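You operate a simulated robot arm through the tools that you are given. There is no shell and no other tool. Be economical: measure what you need, move in short steps, check, and stop when the job is done.

Carry out the task below with a simulated two-armed robot. There is one attempt and no reset: what you move stays moved.

## Task
Wipe up the spill on the top of the steel table with the white cloth and put it back.

Only the result counts: the job must be done as asked and must still hold three seconds after the hand-in. Knocking over, shifting, dropping, spilling or breaking anything else fails it. Flat cloth is picked up by pressing the open fingertips on it (5 to 10 N) and closing them slowly along it; thin cloth reads only 2 to 8 mm in the jaws.

## Robot
Two 7-joint arms with two-finger parallel grippers on one trunk, on a base that drives. Base frame: it is fixed to the floor where the robot stands at the start and does not move with it; the origin is under the middle of the robot, x ahead of it, y to its left, z up. Readings come in mm, rad, newtons and seconds.
The left shoulder is at the start at [70, 133, 1151], the right one opposite. Payload 1.57 kg a hand.
The tool frame of a hand sits at the grasp point between the pads (the TCP): z along the fingers, y along the line on which they close. The tips reach 30 mm beyond it. Largest opening 80 mm; finger width 17, thickness 12; the body of the gripper, 40 by 82 mm, starts 80 mm behind the TCP.
Orientation is that of the tool frame in the base frame, as [roll, pitch, yaw] about the fixed x, y, z axes, in that order (R = Rz(yaw) Ry(pitch) Rx(roll)). With the fingers straight down and closing along the base's y, the tool's x points along the base's -x, its y along +y and its z along -z.

## Interface
- The arms move only by the tool arm_command. It takes "left_series", "right_series" or both (then of equal length, played together; a hand with none holds still); each is a list of rows, each an object (a shift or turn left out is 0, a gripper value left out holds the last) with "rot": the turn, a rotation vector about the base's x, y, z in rad, a list of three; "delta_pos": the shift along the base's x, y, z in mm, a list of three; "gripper": the finger opening in mm, from 0 to 80. In form: [{"rot": [rx, ry, rz], "delta_pos": [tx, ty, tz], "gripper": gripper}, ...]. A call has 1 to 10 rows; each row is the pose to reach, as a shift and turn from the pose commanded when the call began. A row lasts 0.2 s, in which the tool goes at most 50 mm and 0.15 rad; a call with a longer step from one row to the next is refused whole, and so is a gripper value outside its range. A pose out of reach is approached as far as the arm can. The call stops where the force on the tool passes 40 N (or 10 N more than at its start, if that is more) or the arm is blocked; 0.2 s more then pass. Each finger travels about 153 mm/s and halts on what it meets, pressing with about 24 N; the grip force reading is that of the motor and also rises with nothing between the fingers. The clock runs only during rows and for 0.2 s after the last one: add rows that repeat a pose to give the fingers time. It gives the time, the measured TCP pose, the force on the tool (base axes), the opening and the grip force at its end, in the units of the frame above (readings bear some noise).
- Cameras (640 x 400 px; columns grow to the right, rows downward): "scene" is now at [127.1, -27.8, 1365.7]; the picture's right is [-0.35, -0.93, 0.00], its down [-0.67, 0.25, -0.70] and it looks along [0.66, -0.25, -0.71] (base axes); focal length 250 px, centre (320, 200). "left" rides on the left gripper at [72, 7, -122] in its tool frame; the picture's right is [-0.09, 1.00, 0.00], its down [-0.84, -0.08, -0.54] and it looks along [-0.54, -0.05, 0.84] (tool axes); focal length 238 px, centre (320, 200). "right" rides on the right gripper at [72, -7, -122] in its tool frame; the picture's right is [0.09, 1.00, 0.00], its down [-0.84, 0.08, -0.54] and it looks along [-0.54, 0.05, 0.84] (tool axes); focal length 238 px, centre (320, 200).
- snapshot(camera): a new picture of that camera. No time passes.
- raise_lower(by): slides the trunk up (or, below 0, down) by that many mm; the arms and the scene camera ride with it, the base frame stays. It gives what a move gives, with no picture.
- drive_base(legs): drives the robot by 1 to 6 legs, each [ahead, left, turn to the left] in mm, mm and rad, along the robot's own axes; the way and the turn of a leg run together, so that a leg with both is an arc; at most 1500 mm and 3.142 rad a leg. The arms and the cameras ride along, it lands a little off, and it stops where it bumps. It gives what a move gives.
- head_to(pan, tilt): turns the head with the scene camera to pan (to the left, within 1.501 rad either way) and tilt (down, from -0.506 to 1.204), counted from straight ahead of the robot. It gives what a move gives.
- measure_at(camera, pixels): for up to 12 pixels [column, row] of the newest picture of that camera ("zoom" is the newest enlarged one), the place [x, y, z] in the base frame of the surface seen there, good to about 2 mm. No time passes.
- close_up(camera, box): a new picture of the part [left, top, right, bottom] of that camera's present view, enlarged. No time passes.
- close_job(): hands the job in; it is judged then, once.

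Go step by step. Measure first, check grasps and placings, and put right what went wrong. The budget is 80 turns and 78 pictures, counting those below and the enlarged ones. Unless the task says otherwise, let go and move clear before handing in, and close with one line.

The tools are called as name(argument=value, ...) on one line, values as JSON. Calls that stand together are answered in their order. arm_command: Moves the arms, as the interface text tells. Its arguments: {"type":"object","properties":{"left_series":{"type":"array","items":{"type":"object","properties":{"rot":{"type":"array","items":{"type":"number"}},"delta_pos":{"type":"array","items":{"type":"number"}},"gripper":{"type":"number"}}}},"right_series":{"type":"array","items":{"type":"object","properties":{"rot":{"type":"array","items":{"type":"number"}},"delta_pos":{"type":"array","items":{"type":"number"}},"gripper":{"type":"number"}}}}},"required":[]} The other tools are called the same way: raise_lower (by) slides the trunk up or down; drive_base (legs) drives the base; head_to (pan, tilt) turns the head that bears the scene camera; snapshot (camera) takes a picture; measure_at (camera, pixels) gives the place of the surface under pixels of a picture; close_up (camera, box) takes an enlarged picture of a part of a camera's view; close_job () hands the job in.

At the start:

```text
time_s: 0.0
left_eef_pos: [447.5, 43.1, 1074.8]
left_orientation: [-3.14, 0.0, 3.14]
left_wrist_force: [-0.5, 0.5, -0.3]
left_width: 80.2
left_gripper_force: 0.0
right_eef_pos: [425.9, -332.4, 1109.6]
right_orientation: [-3.141, -0.001, -3.139]
right_wrist_force: [0.2, -0.3, -0.4]
right_width: 79.9
right_gripper_force: 0.1
trunk travel left (down, up): [-725.0, 215.0]
robot x, y, heading: [2.0, 1.5, -0.003]
head pan, tilt: [-0.363, 0.792]
```

scene: 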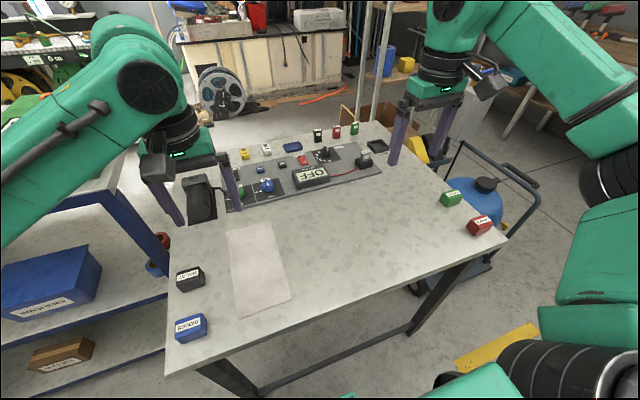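
right: 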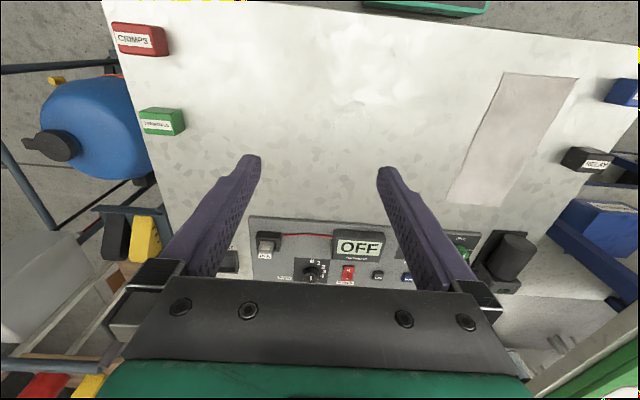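
left: 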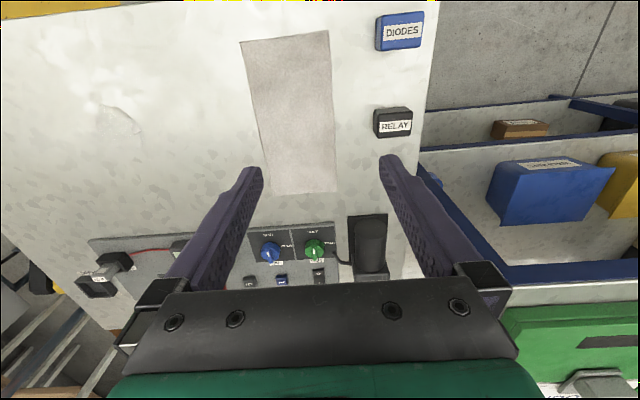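

The cloth lies at about (258,268) in the scene view; the spill isn't obvious, possibly near (110,115) in the left picture. I'll take enlarged views to find it.

close_up(camera="scene", box=[160, 170, 480, 370])

close_up(camera="left", box=[0, 0, 440, 275])

close_up(camera="right", box=[120, 0, 640, 325])

measure_at(camera="scene", pixels=[[229, 231], [270, 223], [290, 300], [237, 318], [190, 278], [190, 325], [178, 370], [505, 238], [310, 177], [450, 197], [480, 223], [235, 208]])

measure_at(camera="left", pixels=[[241, 42], [328, 31], [337, 192], [265, 193], [110, 115], [90, 105], [135, 120]])

```text
2.00 times, centred on (320, 270) of scene
```

zoom: 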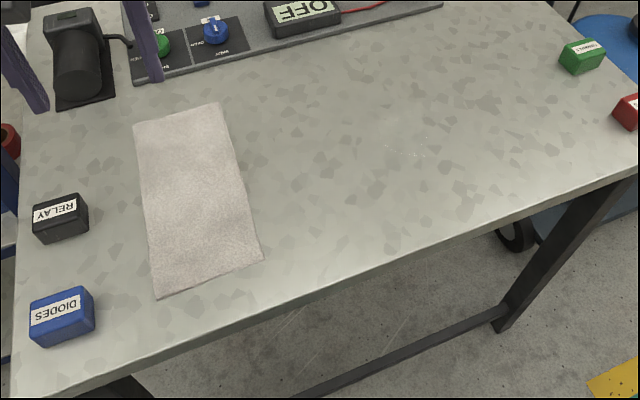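

```text
1.45 times, centred on (220, 138) of left
```

zoom: 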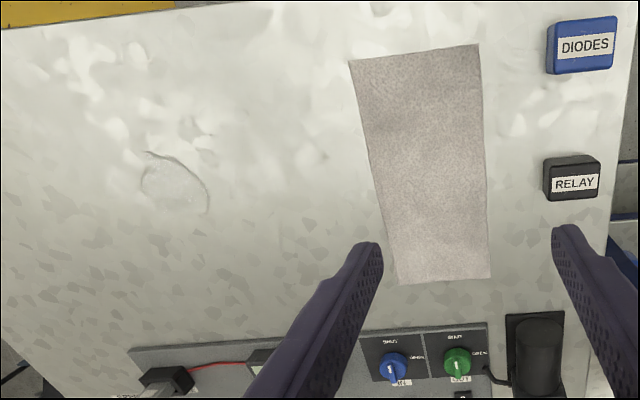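

```text
1.23 times, centred on (380, 162) of right
```

zoom: 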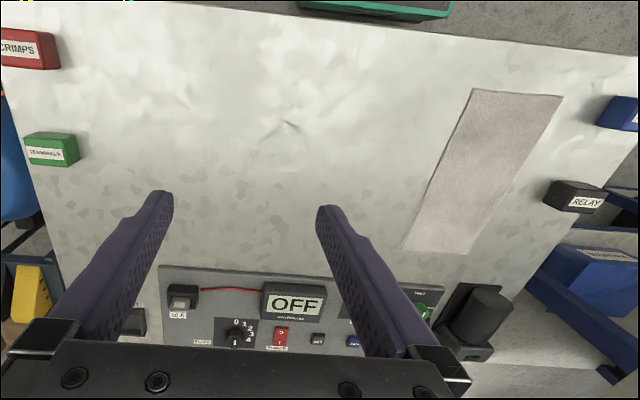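

```text
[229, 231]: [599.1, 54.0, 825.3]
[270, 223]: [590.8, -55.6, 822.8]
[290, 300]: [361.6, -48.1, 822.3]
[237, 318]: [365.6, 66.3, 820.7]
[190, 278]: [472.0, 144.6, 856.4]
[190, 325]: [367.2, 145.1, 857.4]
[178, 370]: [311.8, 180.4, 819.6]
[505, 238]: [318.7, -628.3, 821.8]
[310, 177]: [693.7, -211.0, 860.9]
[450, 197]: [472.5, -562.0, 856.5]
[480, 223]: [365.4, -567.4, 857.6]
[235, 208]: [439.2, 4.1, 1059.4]
```

```text
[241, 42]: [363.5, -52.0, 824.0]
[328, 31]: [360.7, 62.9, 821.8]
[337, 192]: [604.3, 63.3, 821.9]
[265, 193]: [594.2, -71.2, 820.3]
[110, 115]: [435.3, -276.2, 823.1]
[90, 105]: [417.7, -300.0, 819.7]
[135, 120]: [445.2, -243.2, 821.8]
```

The table top reads z≈821 and the cloth spans x 362–600, y −60…63. A clear puddle shows around (435,−270); I'll zoom in to find its extent.

close_up(camera="left", box=[50, 70, 210, 170])

measure_at(camera="zoom", pixels=[[200, 135], [300, 150], [375, 220], [370, 310], [280, 310], [190, 250]])

close_up(camera="scene", box=[290, 200, 450, 300])

close_up(camera="right", box=[270, 60, 430, 160])

measure_at(camera="zoom", pixels=[[200, 150], [320, 150], [440, 150], [200, 300], [320, 300], [440, 300]])

```text
4.00 times, centred on (130, 120) of left
```

zoom: 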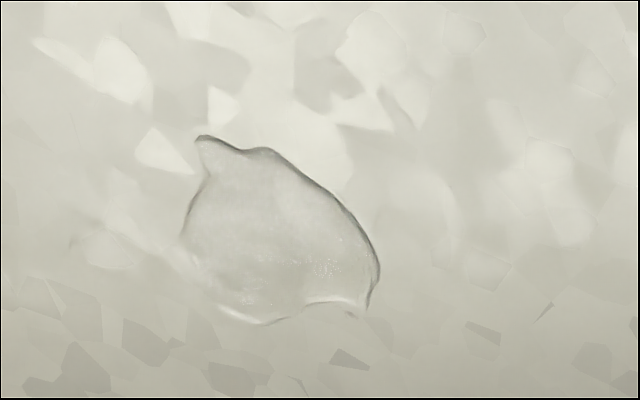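

```text
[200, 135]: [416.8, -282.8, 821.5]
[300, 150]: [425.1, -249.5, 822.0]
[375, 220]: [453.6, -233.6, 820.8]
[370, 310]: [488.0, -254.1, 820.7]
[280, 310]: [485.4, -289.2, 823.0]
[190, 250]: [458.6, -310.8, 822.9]
```

```text
4.00 times, centred on (370, 250) of scene
```

zoom: 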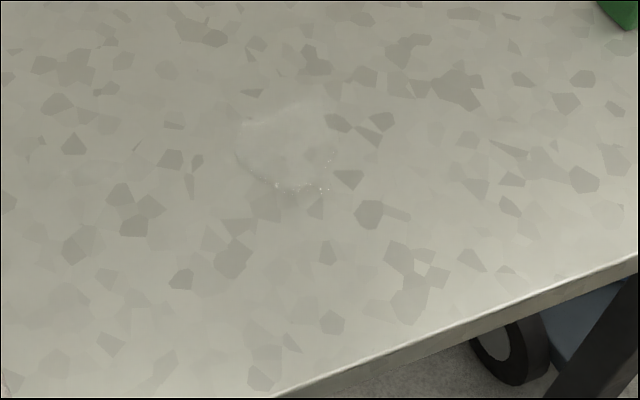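

```text
4.00 times, centred on (350, 110) of right
```

zoom: 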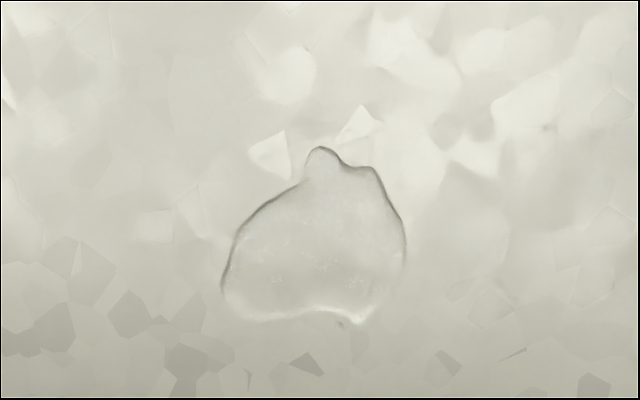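

```text
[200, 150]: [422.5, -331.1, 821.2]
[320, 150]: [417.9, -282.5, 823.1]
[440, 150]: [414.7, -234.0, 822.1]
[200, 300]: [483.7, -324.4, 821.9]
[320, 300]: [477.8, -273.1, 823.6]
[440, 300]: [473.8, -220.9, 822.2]
```

The puddle spans x≈415–490, y≈−320…−233. I'll use the right hand, so first I park the left hand out of the way to its left.

arm_command(left_series=[{"delta_pos": [-10, 40, 10]}, {"delta_pos": [-20, 80, 20]}, {"delta_pos": [-30, 120, 30]}, {"delta_pos": [-40, 160, 40]}, {"delta_pos": [-50, 200, 50]}, {"delta_pos": [-60, 240, 50]}])

```text
time_s: 1.4
left_eef_pos: [387.5, 284.5, 1125.8]
left_orientation: [-3.139, -0.001, 3.14]
left_wrist_force: [-1.1, -0.1, -0.1]
left_width: 79.7
left_gripper_force: 0.0
right_eef_pos: [425.0, -330.0, 1109.8]
right_orientation: [-3.138, 0.0, 3.141]
right_wrist_force: [-0.2, 0.1, -0.4]
right_width: 79.6
right_gripper_force: 0.0
trunk travel left (down, up): [-725.0, 215.0]
robot x, y, heading: [-1.0, 1.0, -0.004]
head pan, tilt: [-0.363, 0.792]
```

The left hand is clear at y≈284. Now I bring the right hand above the cloth's middle, (480, 0), at z≈930.

arm_command(right_series=[{"delta_pos": [6, 33, -18], "gripper": 60}, {"delta_pos": [12, 66, -36]}, {"delta_pos": [18, 99, -54]}, {"delta_pos": [24, 132, -72]}, {"delta_pos": [30, 165, -90]}, {"delta_pos": [36, 198, -108]}, {"delta_pos": [42, 231, -126]}, {"delta_pos": [48, 264, -144]}, {"delta_pos": [54, 297, -162]}, {"delta_pos": [54, 330, -180]}])

snapshot(camera="right")

snapshot(camera="scene")

```text
time_s: 3.6
left_eef_pos: [388.7, 284.5, 1124.6]
left_orientation: [-3.139, 0.0, 3.141]
left_wrist_force: [0.0, 0.1, -0.1]
left_width: 79.9
left_gripper_force: 0.0
right_eef_pos: [477.5, -1.8, 930.9]
right_orientation: [-3.14, 0.0, -3.141]
right_wrist_force: [0.4, -0.4, 0.2]
right_width: 60.1
right_gripper_force: 0.0
trunk travel left (down, up): [-725.0, 215.0]
robot x, y, heading: [0.2, -2.2, -0.0]
head pan, tilt: [-0.363, 0.792]
```

```text
68 pictures are left
```

right: 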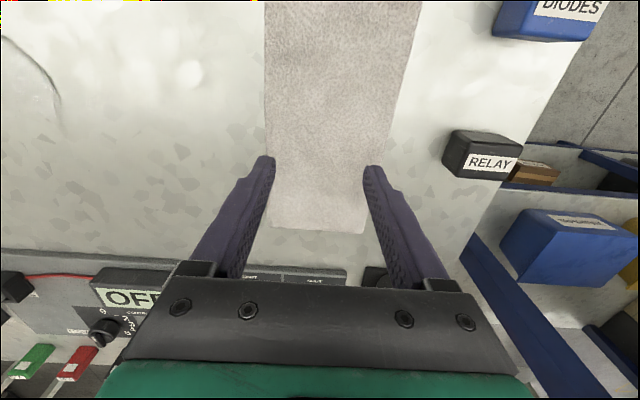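

```text
67 pictures are left
```

scene: 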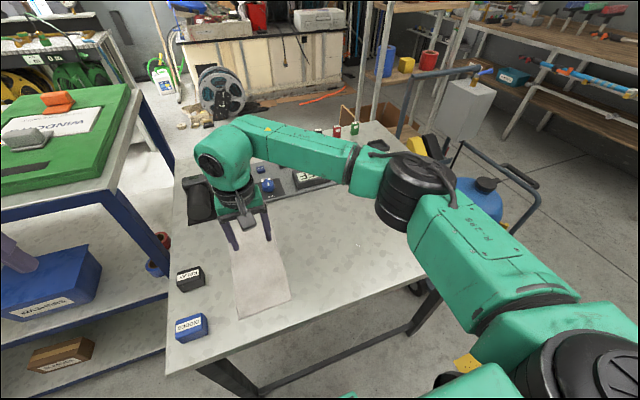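

The hand is centred over the cloth with nothing near it. I'll descend to just above contact.

arm_command(right_series=[{"delta_pos": [0, 2, -20], "gripper": 56}, {"delta_pos": [0, 2, -40]}, {"delta_pos": [0, 2, -58]}, {"delta_pos": [0, 2, -68]}, {"delta_pos": [0, 2, -73]}, {"delta_pos": [0, 2, -75]}])

```text
time_s: 5.0
left_eef_pos: [388.4, 283.9, 1125.1]
left_orientation: [-3.141, 0.0, 3.14]
left_wrist_force: [0.9, 0.1, -1.3]
left_width: 79.8
left_gripper_force: 0.1
right_eef_pos: [480.2, 1.8, 854.5]
right_orientation: [-3.141, -0.001, -3.141]
right_wrist_force: [0.0, -0.9, -0.3]
right_width: 56.0
right_gripper_force: 0.0
trunk travel left (down, up): [-725.0, 215.0]
robot x, y, heading: [0.2, -1.0, -0.005]
head pan, tilt: [-0.363, 0.792]
```

No contact yet at z≈854.5. I'll lower in 1 mm steps.

arm_command(right_series=[{"delta_pos": [0, 0, -1]}, {"delta_pos": [0, 0, -2]}, {"delta_pos": [0, 0, -3]}, {"delta_pos": [0, 0, -3]}])

```text
time_s: 6.0
left_eef_pos: [389.3, 283.7, 1125.2]
left_orientation: [-3.141, 0.0, -3.141]
left_wrist_force: [0.1, -1.0, 0.6]
left_width: 79.8
left_gripper_force: 0.0
right_eef_pos: [480.8, 0.6, 851.8]
right_orientation: [-3.14, 0.0, 3.141]
right_wrist_force: [-0.6, -0.5, 0.1]
right_width: 56.0
right_gripper_force: 0.0
trunk travel left (down, up): [-725.0, 215.0]
robot x, y, heading: [-1.2, -1.7, -0.001]
head pan, tilt: [-0.363, 0.792]
```

arm_command(right_series=[{"delta_pos": [0, 0, -1]}, {"delta_pos": [0, 0, -1.5]}, {"delta_pos": [0, 0, -2]}, {"delta_pos": [0, 0, -2]}])

```text
time_s: 7.0
left_eef_pos: [386.5, 283.5, 1126.1]
left_orientation: [-3.14, 0.002, 3.141]
left_wrist_force: [0.0, -0.5, 0.1]
left_width: 79.9
left_gripper_force: 0.0
right_eef_pos: [479.4, 1.5, 851.5]
right_orientation: [3.14, 0.003, 3.14]
right_wrist_force: [1.2, -0.5, 15.0]
right_width: 56.1
right_gripper_force: 0.0
trunk travel left (down, up): [-725.0, 215.0]
robot x, y, heading: [-0.7, -1.2, -0.003]
head pan, tilt: [-0.363, 0.792]
```

Contact reads 15 N, a bit much. I'll ease off about 0.7 mm and close the fingers slowly.

arm_command(right_series=[{"delta_pos": [0, 0, 0.7]}, {"delta_pos": [0, 0, 0.7]}])

```text
time_s: 7.6
left_eef_pos: [386.3, 283.9, 1126.2]
left_orientation: [-3.141, 0.002, 3.141]
left_wrist_force: [0.1, 0.5, 0.2]
left_width: 79.8
left_gripper_force: 0.1
right_eef_pos: [479.4, 1.3, 851.6]
right_orientation: [3.141, 0.003, 3.141]
right_wrist_force: [2.4, -0.6, 16.3]
right_width: 56.1
right_gripper_force: 0.3
trunk travel left (down, up): [-725.0, 215.0]
robot x, y, heading: [-0.3, -0.1, 0.0]
head pan, tilt: [-0.363, 0.792]
```

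arm_command(right_series=[{"delta_pos": [0, 0, 0.7]}, {"delta_pos": [0, 0, 0.7]}, {"delta_pos": [0, 0, 0.7]}])

```text
time_s: 8.4
left_eef_pos: [386.9, 283.9, 1125.5]
left_orientation: [-3.141, 0.0, 3.14]
left_wrist_force: [-0.3, -0.6, 0.4]
left_width: 80.0
left_gripper_force: 0.0
right_eef_pos: [479.2, 2.4, 852.0]
right_orientation: [-3.142, 0.001, -3.14]
right_wrist_force: [1.2, 0.3, 6.5]
right_width: 56.2
right_gripper_force: 0.1
trunk travel left (down, up): [-725.0, 215.0]
robot x, y, heading: [-4.5, -0.1, 0.003]
head pan, tilt: [-0.363, 0.792]
```

The press is now 6.5 N, within range. I'll close slowly.

arm_command(right_series=[{"gripper": 50}, {"gripper": 44}, {"gripper": 38}, {"gripper": 32}, {"gripper": 26}, {"gripper": 20}, {"gripper": 14}, {"gripper": 8}, {"gripper": 2}, {"gripper": 0}])

snapshot(camera="right")

```text
time_s: 10.6
left_eef_pos: [387.9, 285.3, 1124.4]
left_orientation: [-3.141, 0.0, -3.141]
left_wrist_force: [-0.4, 0.7, 0.0]
left_width: 80.0
left_gripper_force: 0.1
right_eef_pos: [479.0, 2.0, 851.5]
right_orientation: [-3.14, 0.0, 3.141]
right_wrist_force: [-0.1, 0.7, 3.5]
right_width: 6.6
right_gripper_force: 23.7
trunk travel left (down, up): [-725.0, 215.0]
robot x, y, heading: [-2.2, 0.5, -0.001]
head pan, tilt: [-0.363, 0.792]
```

```text
66 pictures are left
```

right: 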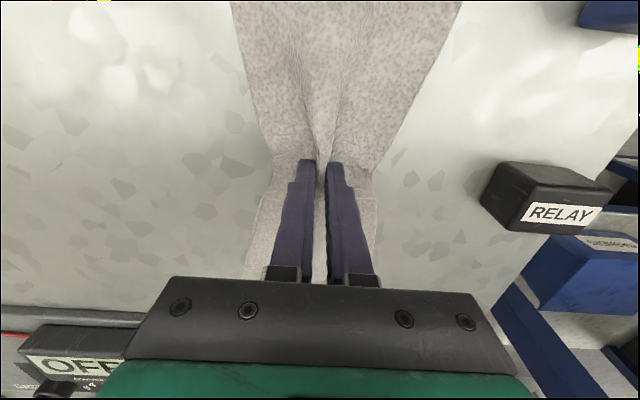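

The cloth is gripped at 6.6 mm, gathered at the middle. I'll slide it along the table towards the puddle, slightly lifted.

arm_command(right_series=[{"delta_pos": [0, 0, 5]}, {"delta_pos": [-3, -20, 5]}, {"delta_pos": [-6, -42, 5]}, {"delta_pos": [-10, -66, 5]}, {"delta_pos": [-14, -90, 5]}, {"delta_pos": [-18, -114, 5]}, {"delta_pos": [-22, -138, 5]}, {"delta_pos": [-25, -162, 5]}, {"delta_pos": [-27, -180, 5]}, {"delta_pos": [-27, -190, 5]}])

snapshot(camera="scene")

snapshot(camera="right")

```text
time_s: 12.8
left_eef_pos: [389.3, 283.6, 1126.1]
left_orientation: [3.141, -0.001, 3.141]
left_wrist_force: [-0.5, 0.5, -0.5]
left_width: 79.9
left_gripper_force: 0.0
right_eef_pos: [450.9, -189.0, 857.5]
right_orientation: [3.141, -0.002, -3.141]
right_wrist_force: [-0.7, -0.4, 0.0]
right_width: 6.4
right_gripper_force: 24.4
trunk travel left (down, up): [-725.0, 215.0]
robot x, y, heading: [2.3, 1.3, 0.001]
head pan, tilt: [-0.363, 0.792]
```

```text
65 pictures are left
```

scene: 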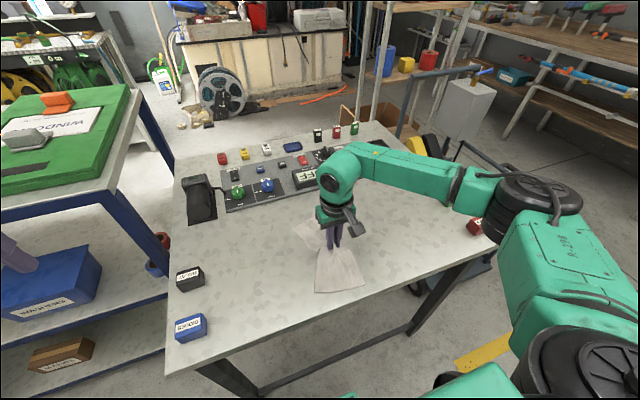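

```text
64 pictures are left
```

right: 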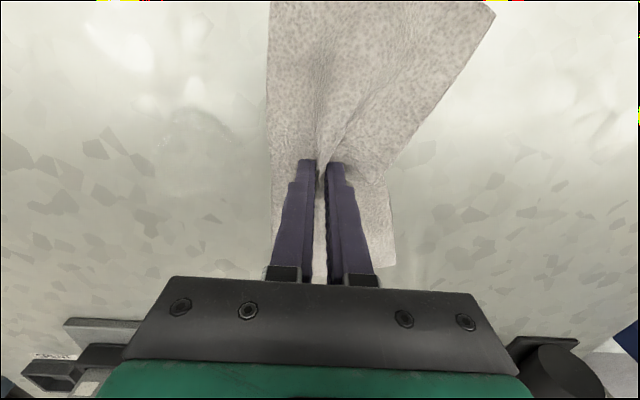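

The cloth is following well and sits just beside the puddle. I'll press it down lightly before stroking.

arm_command(right_series=[{"delta_pos": [5, -10, -3]}, {"delta_pos": [5, -20, -5]}, {"delta_pos": [5, -25, -6]}, {"delta_pos": [5, -25, -6]}])

```text
time_s: 13.8
left_eef_pos: [387.3, 285.2, 1125.2]
left_orientation: [-3.139, 0.003, -3.14]
left_wrist_force: [-0.2, -0.8, -0.4]
left_width: 79.7
left_gripper_force: 0.1
right_eef_pos: [457.0, -212.4, 851.3]
right_orientation: [-3.142, 0.004, -3.141]
right_wrist_force: [1.7, 2.3, 13.3]
right_width: 6.4
right_gripper_force: 24.0
trunk travel left (down, up): [-725.0, 215.0]
robot x, y, heading: [-2.3, -1.3, 0.002]
head pan, tilt: [-0.363, 0.792]
```

Pressing at 13 N. Now a zig-zag over x 410–495, y −215…−330.

arm_command(right_series=[{"delta_pos": [0, -25, 0.3]}, {"delta_pos": [0, -50, 0.3]}, {"delta_pos": [0, -75, 0.3]}, {"delta_pos": [0, -100, 0.3]}, {"delta_pos": [0, -118, 0.3]}, {"delta_pos": [18, -118, 0.3]}, {"delta_pos": [18, -90, 0.3]}, {"delta_pos": [18, -60, 0.3]}, {"delta_pos": [18, -30, 0.3]}, {"delta_pos": [18, -10, 0.3]}])

```text
time_s: 16.0
left_eef_pos: [386.4, 284.0, 1124.8]
left_orientation: [3.142, 0.0, 3.141]
left_wrist_force: [-0.2, 0.0, 0.1]
left_width: 79.7
left_gripper_force: 0.1
right_eef_pos: [475.4, -222.0, 852.0]
right_orientation: [-3.139, -0.001, 3.14]
right_wrist_force: [0.0, -3.1, 10.7]
right_width: 6.3
right_gripper_force: 24.6
trunk travel left (down, up): [-725.0, 215.0]
robot x, y, heading: [1.7, 2.8, 0.001]
head pan, tilt: [-0.363, 0.792]
```

The stroke ran fully at about 11 N. I'll continue with the far rows.

arm_command(right_series=[{"delta_pos": [18, 0, 0]}, {"delta_pos": [18, -30, 0]}, {"delta_pos": [18, -60, 0]}, {"delta_pos": [18, -90, 0]}, {"delta_pos": [18, -108, 0]}, {"delta_pos": [-10, -108, 0]}, {"delta_pos": [-36, -108, 0]}, {"delta_pos": [-36, -80, 0]}, {"delta_pos": [-36, -50, 0]}, {"delta_pos": [-36, -20, 0]}])

arm_command(right_series=[{"delta_pos": [0, 20, 0]}, {"delta_pos": [-20, 20, 0]}, {"delta_pos": [-20, -10, 0]}, {"delta_pos": [-20, -40, 0]}, {"delta_pos": [-20, -70, 0]}, {"delta_pos": [-20, -88, 0]}, {"delta_pos": [-36, -80, 0]}, {"delta_pos": [-36, -50, 0]}, {"delta_pos": [-36, -20, 0]}, {"delta_pos": [-36, 10, 0]}])

snapshot(camera="scene")

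snapshot(camera="right")

```text
time_s: 18.2
left_eef_pos: [385.4, 284.7, 1128.3]
left_orientation: [-3.14, 0.002, -3.141]
left_wrist_force: [-0.4, -0.1, -0.5]
left_width: 79.9
left_gripper_force: 0.0
right_eef_pos: [438.1, -245.9, 852.3]
right_orientation: [-3.14, 0.0, -3.141]
right_wrist_force: [-2.6, -7.1, 20.3]
right_width: 6.0
right_gripper_force: 24.1
right hand out of reach, approached as far as the arm can: row 5
trunk travel left (down, up): [-725.0, 215.0]
robot x, y, heading: [2.5, 0.6, -0.007]
head pan, tilt: [-0.363, 0.792]
```

```text
time_s: 20.4
left_eef_pos: [388.5, 284.5, 1125.5]
left_orientation: [-3.141, 0.0, 3.141]
left_wrist_force: [0.0, -0.2, -0.3]
left_width: 80.0
left_gripper_force: 0.1
right_eef_pos: [403.5, -231.5, 851.6]
right_orientation: [-3.138, -0.001, 3.14]
right_wrist_force: [-0.5, -0.6, 0.9]
right_width: 6.3
right_gripper_force: 24.1
trunk travel left (down, up): [-725.0, 215.0]
robot x, y, heading: [2.1, -1.4, -0.001]
head pan, tilt: [-0.363, 0.792]
```

```text
63 pictures are left
```

scene: 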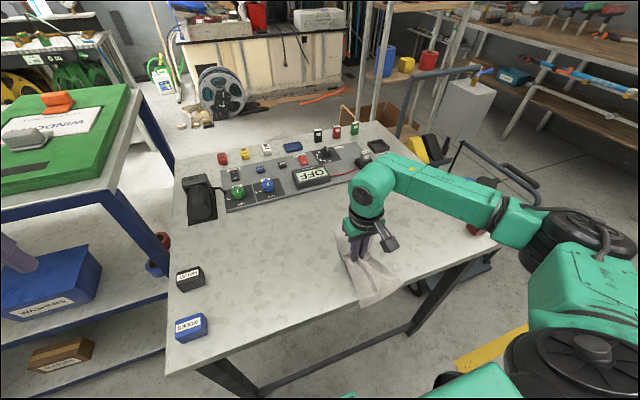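

```text
62 pictures are left
```

right: 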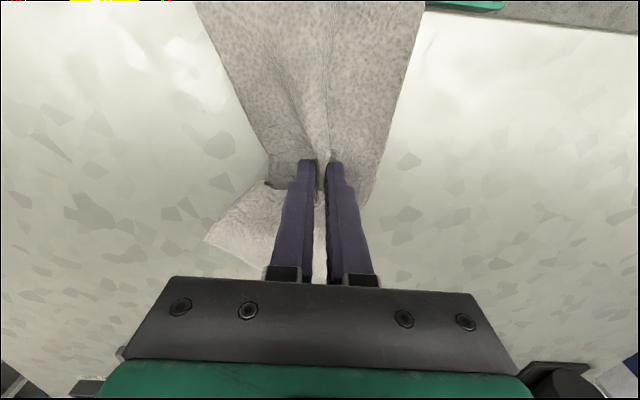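

The wipe strokes are done; the cloth now covers part of the area. I'll slide the cloth back towards its place and look at the puddle area.

arm_command(right_series=[{"delta_pos": [10, 10, 6]}, {"delta_pos": [20, 30, 8]}, {"delta_pos": [30, 55, 8]}, {"delta_pos": [40, 80, 8]}, {"delta_pos": [50, 105, 8]}, {"delta_pos": [60, 130, 8]}, {"delta_pos": [70, 155, 8]}, {"delta_pos": [76, 180, 8]}, {"delta_pos": [76, 205, 8]}, {"delta_pos": [76, 215, 8]}])

snapshot(camera="right")

close_up(camera="scene", box=[240, 200, 480, 350])

```text
time_s: 22.6
left_eef_pos: [389.3, 283.6, 1124.7]
left_orientation: [3.141, 0.0, 3.141]
left_wrist_force: [-0.2, -0.3, -0.2]
left_width: 80.0
left_gripper_force: 0.0
right_eef_pos: [479.7, -20.4, 858.8]
right_orientation: [-3.141, 0.001, 3.141]
right_wrist_force: [0.0, 0.9, -0.1]
right_width: 6.4
right_gripper_force: 24.1
trunk travel left (down, up): [-725.0, 215.0]
robot x, y, heading: [-0.7, 0.0, 0.001]
head pan, tilt: [-0.363, 0.792]
```

```text
61 pictures are left
```

right: 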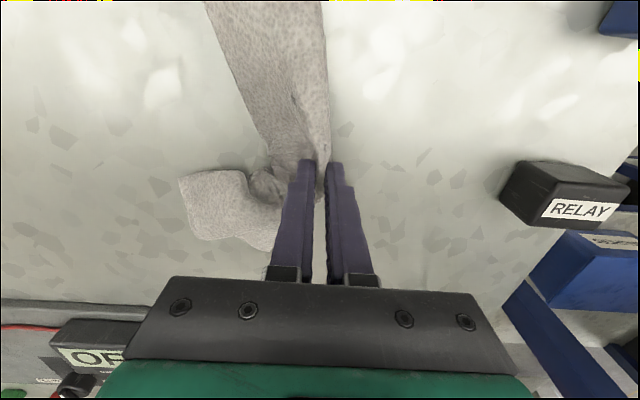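

```text
2.67 times, centred on (360, 275) of scene
```

zoom: 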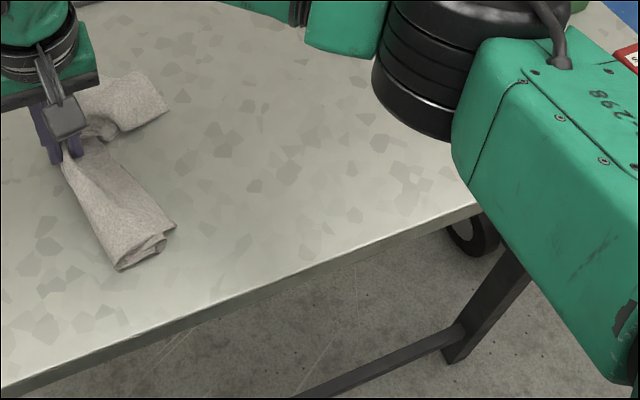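

The area around (320,107) in the zoom looks clean, but the puddle shows well only at a glancing angle. I'll tilt the left hand to look over there with its camera.

arm_command(left_series=[{"rot": [-0.14, 0, 0], "delta_pos": [0, 0, 5]}, {"rot": [-0.28, 0, 0], "delta_pos": [0, 0, 10]}, {"rot": [-0.42, 0, 0], "delta_pos": [0, 0, 15]}, {"rot": [-0.55, 0, 0], "delta_pos": [0, 0, 20]}])

snapshot(camera="left")

```text
time_s: 23.6
left_eef_pos: [386.6, 284.6, 1145.1]
left_orientation: [-2.587, 0.001, -3.14]
left_wrist_force: [1.3, 0.4, -0.1]
left_width: 80.0
left_gripper_force: 0.0
right_eef_pos: [477.9, -18.5, 859.4]
right_orientation: [-3.14, 0.0, -3.142]
right_wrist_force: [-0.5, 0.1, -0.1]
right_width: 6.3
right_gripper_force: 23.9
trunk travel left (down, up): [-725.0, 215.0]
robot x, y, heading: [-1.0, -0.7, 0.002]
head pan, tilt: [-0.363, 0.792]
```

```text
59 pictures are left
```

left: 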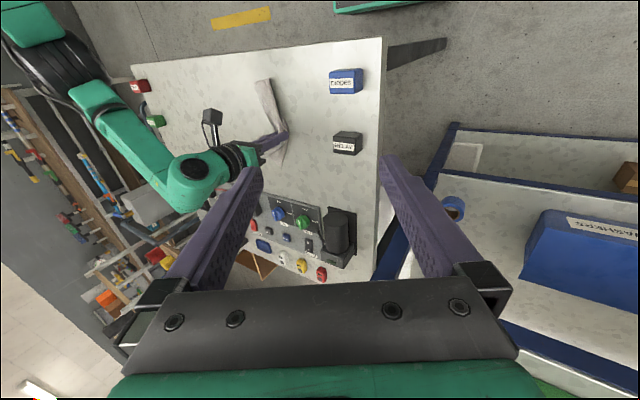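

close_up(camera="left", box=[130, 60, 290, 160])

measure_at(camera="zoom", pixels=[[220, 160], [260, 160], [300, 160], [260, 210], [300, 210]])

```text
4.00 times, centred on (210, 110) of left
```

zoom: 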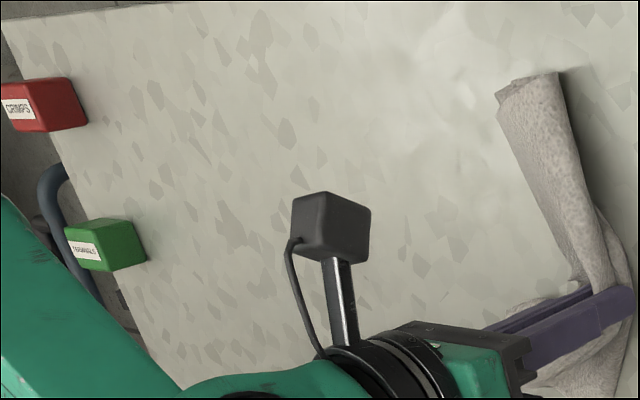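

```text
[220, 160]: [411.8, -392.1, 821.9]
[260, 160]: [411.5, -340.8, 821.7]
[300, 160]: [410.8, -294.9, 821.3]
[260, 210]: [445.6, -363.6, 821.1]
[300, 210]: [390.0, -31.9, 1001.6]
```

The right hand's camera hides the puddle area. I'll set the cloth down at its middle home point, release slowly, and then inspect from above.

arm_command(right_series=[{"delta_pos": [0, 20, 0]}, {"delta_pos": [0, 45, 0]}, {"delta_pos": [0, 45, -4]}, {"delta_pos": [0, 33, -5]}, {"delta_pos": [0, 22, -5]}, {"delta_pos": [0, 22, -5], "gripper": 15}, {"delta_pos": [0, 22, -5], "gripper": 30}, {"delta_pos": [0, 22, 20], "gripper": 40}, {"delta_pos": [0, 22, 60]}, {"delta_pos": [0, 22, 100]}])

arm_command(right_series=[{"delta_pos": [0, -30, 10]}, {"delta_pos": [-10, -70, 40]}, {"delta_pos": [-20, -110, 60]}, {"delta_pos": [-30, -150, 80]}, {"delta_pos": [-40, -190, 100]}, {"delta_pos": [-50, -230, 120]}, {"delta_pos": [-54, -270, 140]}, {"delta_pos": [-54, -310, 160]}, {"delta_pos": [-54, -332, 160]}])

snapshot(camera="right")

close_up(camera="right", box=[250, 50, 450, 175])

snapshot(camera="scene")

```text
time_s: 25.8
left_eef_pos: [387.6, 283.8, 1146.8]
left_orientation: [-2.592, 0.0, 3.142]
left_wrist_force: [-0.2, 0.1, -1.0]
left_width: 79.8
left_gripper_force: 0.0
right_eef_pos: [480.4, 0.8, 959.5]
right_orientation: [-3.139, 0.001, 3.141]
right_wrist_force: [-0.5, 0.9, 0.4]
right_width: 40.3
right_gripper_force: 0.1
trunk travel left (down, up): [-725.0, 215.0]
robot x, y, heading: [0.3, -1.1, 0.004]
head pan, tilt: [-0.363, 0.792]
```

```text
refused: row 2 steps farther than a row can; nothing moved
```

```text
57 pictures are left
```

right: 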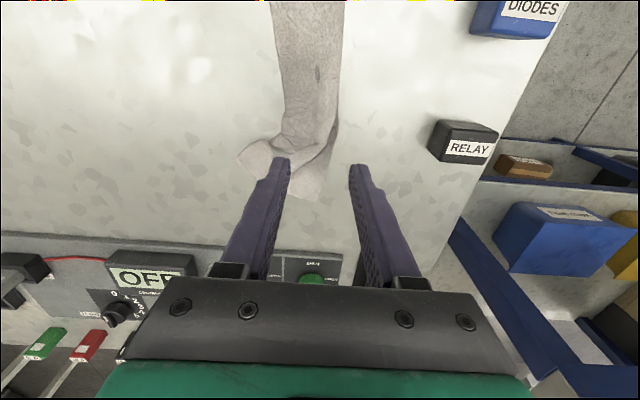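

```text
3.20 times, centred on (350, 112) of right
```

zoom: 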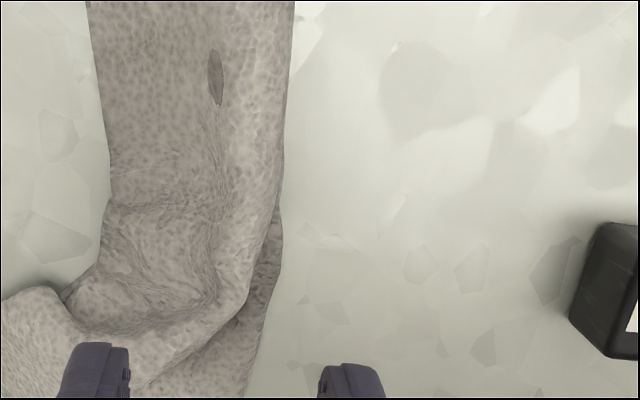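

```text
55 pictures are left
```

scene: 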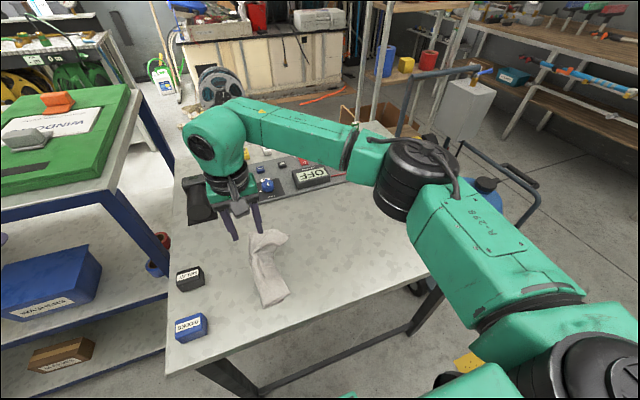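

The cloth is released but folded over. I'll retract in smaller steps to the start view and inspect both the puddle area and the cloth.

arm_command(right_series=[{"delta_pos": [0, -20, 15]}, {"delta_pos": [-6, -54, 32]}, {"delta_pos": [-12, -90, 50]}, {"delta_pos": [-18, -126, 68]}, {"delta_pos": [-24, -162, 86]}, {"delta_pos": [-30, -198, 104]}, {"delta_pos": [-36, -234, 122]}, {"delta_pos": [-42, -270, 138]}, {"delta_pos": [-48, -304, 150]}, {"delta_pos": [-54, -332, 150]}])

snapshot(camera="right")

close_up(camera="right", box=[250, 50, 450, 175])

close_up(camera="scene", box=[160, 170, 480, 370])

```text
time_s: 28.0
left_eef_pos: [387.3, 282.4, 1146.9]
left_orientation: [-2.591, -0.001, 3.141]
left_wrist_force: [0.1, -0.2, -0.4]
left_width: 79.6
left_gripper_force: 0.0
right_eef_pos: [425.3, -326.1, 1110.5]
right_orientation: [3.141, -0.001, -3.142]
right_wrist_force: [0.5, -0.6, 0.9]
right_width: 40.0
right_gripper_force: 0.1
trunk travel left (down, up): [-725.0, 215.0]
robot x, y, heading: [-0.7, 1.6, -0.003]
head pan, tilt: [-0.363, 0.792]
```

```text
54 pictures are left
```

right: 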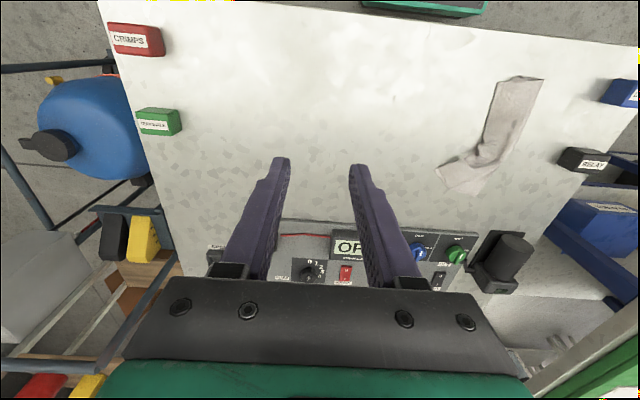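

```text
3.20 times, centred on (350, 112) of right
```

zoom: 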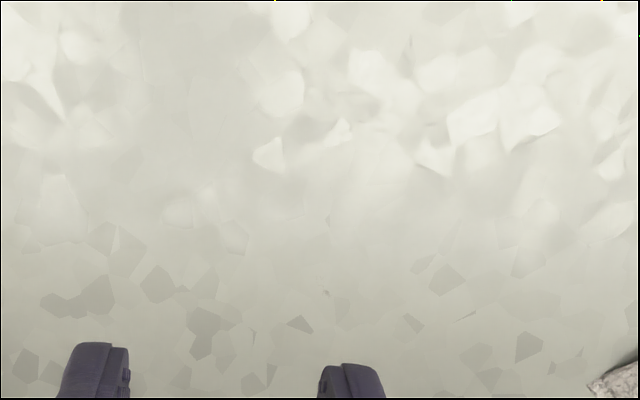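

```text
2.00 times, centred on (320, 270) of scene
```

zoom: 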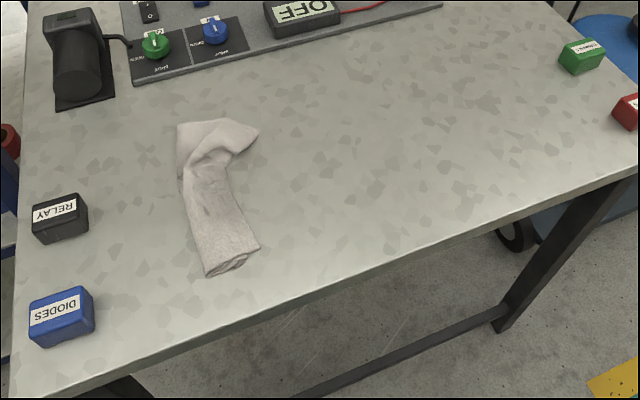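

The puddle is completely gone. The cloth is crumpled near its home; I'll measure how it lies.

measure_at(camera="zoom", pixels=[[178, 123], [220, 118], [258, 133], [245, 152], [228, 155], [180, 175], [187, 195], [207, 275], [245, 265], [260, 248], [215, 160], [210, 210]])

close_up(camera="scene", box=[220, 220, 320, 320])

```text
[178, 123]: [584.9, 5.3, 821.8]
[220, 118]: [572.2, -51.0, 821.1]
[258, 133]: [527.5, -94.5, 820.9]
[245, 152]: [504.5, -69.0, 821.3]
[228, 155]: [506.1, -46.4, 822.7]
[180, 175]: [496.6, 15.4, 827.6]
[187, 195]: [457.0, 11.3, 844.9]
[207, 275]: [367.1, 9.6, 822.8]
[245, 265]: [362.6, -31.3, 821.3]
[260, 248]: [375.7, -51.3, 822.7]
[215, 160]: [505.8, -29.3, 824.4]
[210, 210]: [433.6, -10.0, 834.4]
```

```text
4.00 times, centred on (270, 270) of scene
```

zoom: 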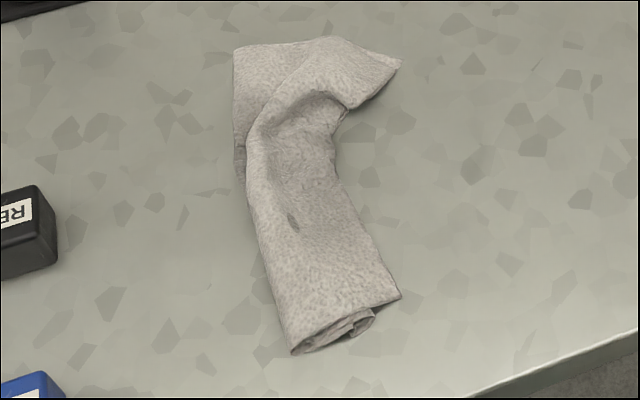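

The cloth lies near home, but its far-right corner is turned in to (527,−94) instead of about (595,−60). I'll pinch that flap near (540,−62) and pull it out straight.

arm_command(right_series=[{"delta_pos": [12, 30, -15], "gripper": 36}, {"delta_pos": [24, 62, -30]}, {"delta_pos": [36, 94, -50]}, {"delta_pos": [48, 126, -75]}, {"delta_pos": [60, 158, -100]}, {"delta_pos": [74, 190, -130]}, {"delta_pos": [88, 220, -160]}, {"delta_pos": [102, 245, -190]}, {"delta_pos": [115, 264, -220]}, {"delta_pos": [115, 264, -250]}])

snapshot(camera="right")

arm_command(right_series=[{"delta_pos": [0, 0, -5]}, {"delta_pos": [0, 0, -7]}, {"delta_pos": [0, 0, -8]}, {"delta_pos": [0, 0, -8]}])

```text
time_s: 30.2
left_eef_pos: [387.1, 283.2, 1145.3]
left_orientation: [-2.591, 0.0, 3.141]
left_wrist_force: [-0.5, 0.2, 0.0]
left_width: 79.8
left_gripper_force: 0.0
right_eef_pos: [543.0, -65.5, 857.8]
right_orientation: [3.141, 0.0, -3.141]
right_wrist_force: [-0.4, -0.3, -0.8]
right_width: 36.0
right_gripper_force: 0.1
trunk travel left (down, up): [-725.0, 215.0]
robot x, y, heading: [-2.2, 3.0, 0.0]
head pan, tilt: [-0.363, 0.792]
```

```text
50 pictures are left
```

right: 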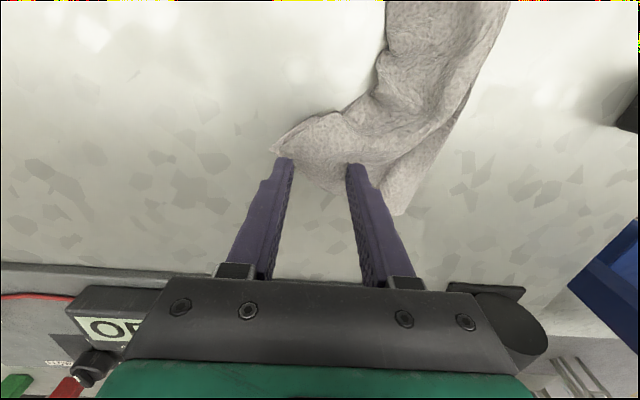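

```text
time_s: 31.2
left_eef_pos: [386.8, 283.4, 1146.3]
left_orientation: [-2.593, 0.001, -3.141]
left_wrist_force: [-0.4, -0.2, -0.1]
left_width: 80.2
left_gripper_force: 0.0
right_eef_pos: [540.9, -63.7, 851.7]
right_orientation: [3.141, 0.0, 3.141]
right_wrist_force: [2.4, -1.2, 10.5]
right_width: 35.8
right_gripper_force: 0.1
trunk travel left (down, up): [-725.0, 215.0]
robot x, y, heading: [-0.7, -0.2, -0.001]
head pan, tilt: [-0.363, 0.792]
```

The tips straddle the flap and press at 10 N. I'll close slowly.

arm_command(right_series=[{"gripper": 31}, {"gripper": 26}, {"gripper": 21}, {"gripper": 16}, {"gripper": 11}, {"gripper": 6}, {"gripper": 0}, {"gripper": 0}, {"gripper": 0, "delta_pos": [0, 0, 5]}])

snapshot(camera="right")

```text
time_s: 33.2
left_eef_pos: [389.2, 282.9, 1144.9]
left_orientation: [-2.593, -0.001, 3.141]
left_wrist_force: [0.4, 0.6, -0.4]
left_width: 80.3
left_gripper_force: 0.0
right_eef_pos: [542.4, -65.4, 853.3]
right_orientation: [-3.139, -0.002, 3.14]
right_wrist_force: [-0.3, 0.6, 0.5]
right_width: 2.5
right_gripper_force: 23.2
trunk travel left (down, up): [-725.0, 215.0]
robot x, y, heading: [1.8, 0.0, -0.001]
head pan, tilt: [-0.363, 0.792]
```

```text
49 pictures are left
```

right: 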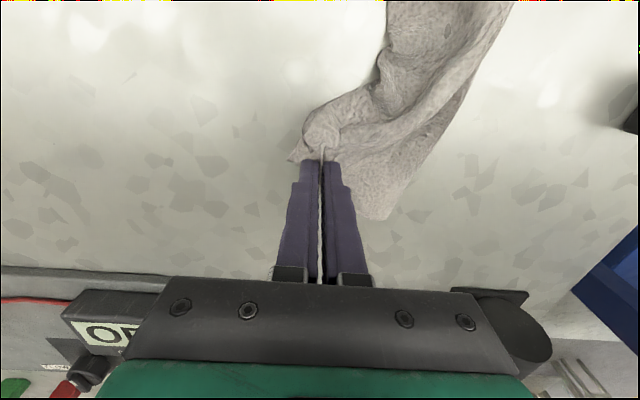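

The flap is held (2.5 mm). I'll lift it a little, carry it outward by about (+48,+25), lay it down and let go.

arm_command(right_series=[{"delta_pos": [5, 3, 15]}, {"delta_pos": [15, 8, 20]}, {"delta_pos": [27, 14, 20]}, {"delta_pos": [38, 20, 18]}, {"delta_pos": [48, 25, 10]}, {"delta_pos": [50, 26, 2]}, {"delta_pos": [50, 26, 0]}, {"delta_pos": [50, 26, 0], "gripper": 8}, {"delta_pos": [50, 26, 0], "gripper": 16}, {"delta_pos": [50, 26, 40], "gripper": 20}])

arm_command(right_series=[{"delta_pos": [0, -5, 40]}, {"delta_pos": [0, -35, 70]}, {"delta_pos": [-10, -70, 100]}, {"delta_pos": [-20, -105, 130]}, {"delta_pos": [-30, -140, 160]}, {"delta_pos": [-40, -175, 180]}, {"delta_pos": [-60, -210, 200]}, {"delta_pos": [-80, -240, 220]}])

close_up(camera="scene", box=[160, 170, 480, 370])

```text
time_s: 35.4
left_eef_pos: [386.9, 283.4, 1147.4]
left_orientation: [-2.591, 0.0, -3.142]
left_wrist_force: [-0.8, 0.7, 0.2]
left_width: 80.2
left_gripper_force: 0.0
right_eef_pos: [574.3, -35.0, 895.8]
right_orientation: [3.142, 0.001, 3.142]
right_wrist_force: [-1.0, 0.0, 1.1]
right_width: 20.1
right_gripper_force: 0.1
right hand out of reach, approached as far as the arm can: row 5, 6, 7, 8, 9, 10
trunk travel left (down, up): [-725.0, 215.0]
robot x, y, heading: [0.9, -3.7, -0.0]
head pan, tilt: [-0.363, 0.792]
```

```text
time_s: 37.2
left_eef_pos: [386.5, 282.5, 1147.6]
left_orientation: [-2.592, 0.003, -3.141]
left_wrist_force: [-0.1, 0.3, 0.4]
left_width: 80.0
left_gripper_force: 0.1
right_eef_pos: [491.2, -277.1, 1116.4]
right_orientation: [3.139, 0.002, -3.141]
right_wrist_force: [-0.2, -0.3, -0.8]
right_width: 20.0
right_gripper_force: 0.1
trunk travel left (down, up): [-725.0, 215.0]
robot x, y, heading: [-0.6, 0.2, 0.001]
head pan, tilt: [-0.363, 0.792]
```

```text
2.00 times, centred on (320, 270) of scene
```

zoom: 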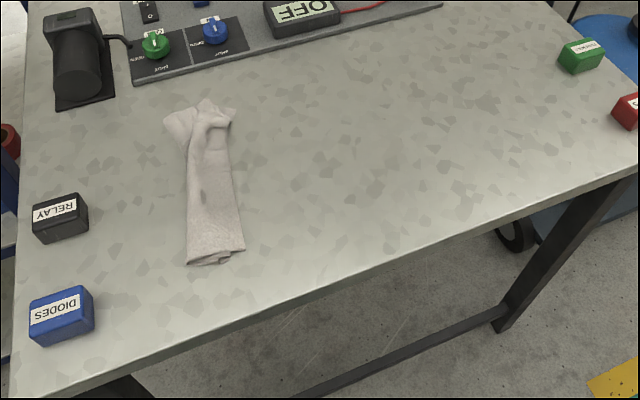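

The cloth is now straight, with all of it over its home strip. I'll check its position against the original outline.

measure_at(camera="zoom", pixels=[[165, 122], [205, 100], [235, 110], [232, 125], [190, 150], [188, 200], [235, 180], [188, 260], [244, 248], [215, 262], [210, 180], [215, 230]])

close_up(camera="scene", box=[220, 210, 320, 310])

snapshot(camera="right")

```text
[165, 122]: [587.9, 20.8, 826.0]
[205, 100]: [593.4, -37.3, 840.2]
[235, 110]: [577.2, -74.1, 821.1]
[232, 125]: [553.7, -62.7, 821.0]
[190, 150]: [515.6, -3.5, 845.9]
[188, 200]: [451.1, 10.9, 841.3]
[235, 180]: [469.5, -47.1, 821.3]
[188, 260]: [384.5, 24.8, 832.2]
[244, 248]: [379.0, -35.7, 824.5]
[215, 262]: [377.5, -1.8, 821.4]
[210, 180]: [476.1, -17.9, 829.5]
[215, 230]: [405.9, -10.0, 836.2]
```

```text
4.00 times, centred on (270, 260) of scene
```

zoom: 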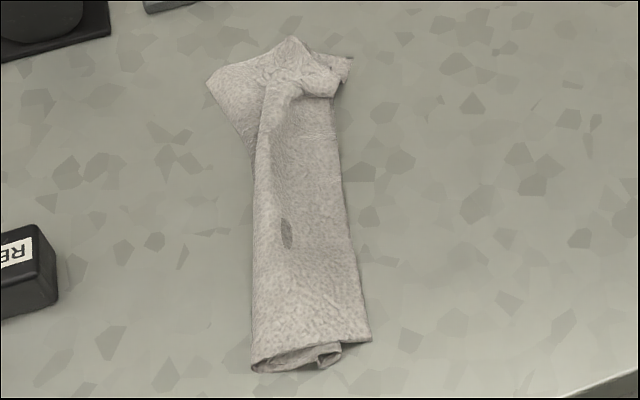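

```text
46 pictures are left
```

right: 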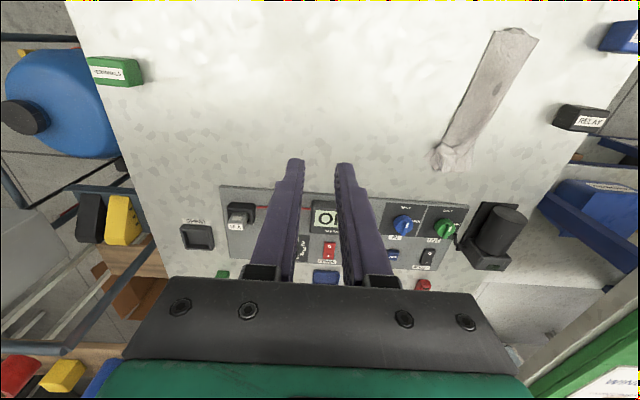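

The puddle is gone, and the cloth lies centred at about (480,−15), against (480,0) at the start. RELAY and DIODES show at the same pixels as before, and both hands are empty and clear, so I'm handing in.

close_job()

```text
The job is handed in.
```

I wiped up the spill and put the white cloth back within about 15 mm of where it was, though it lies partly folded instead of flat as at the start; nothing else on the table appears moved.
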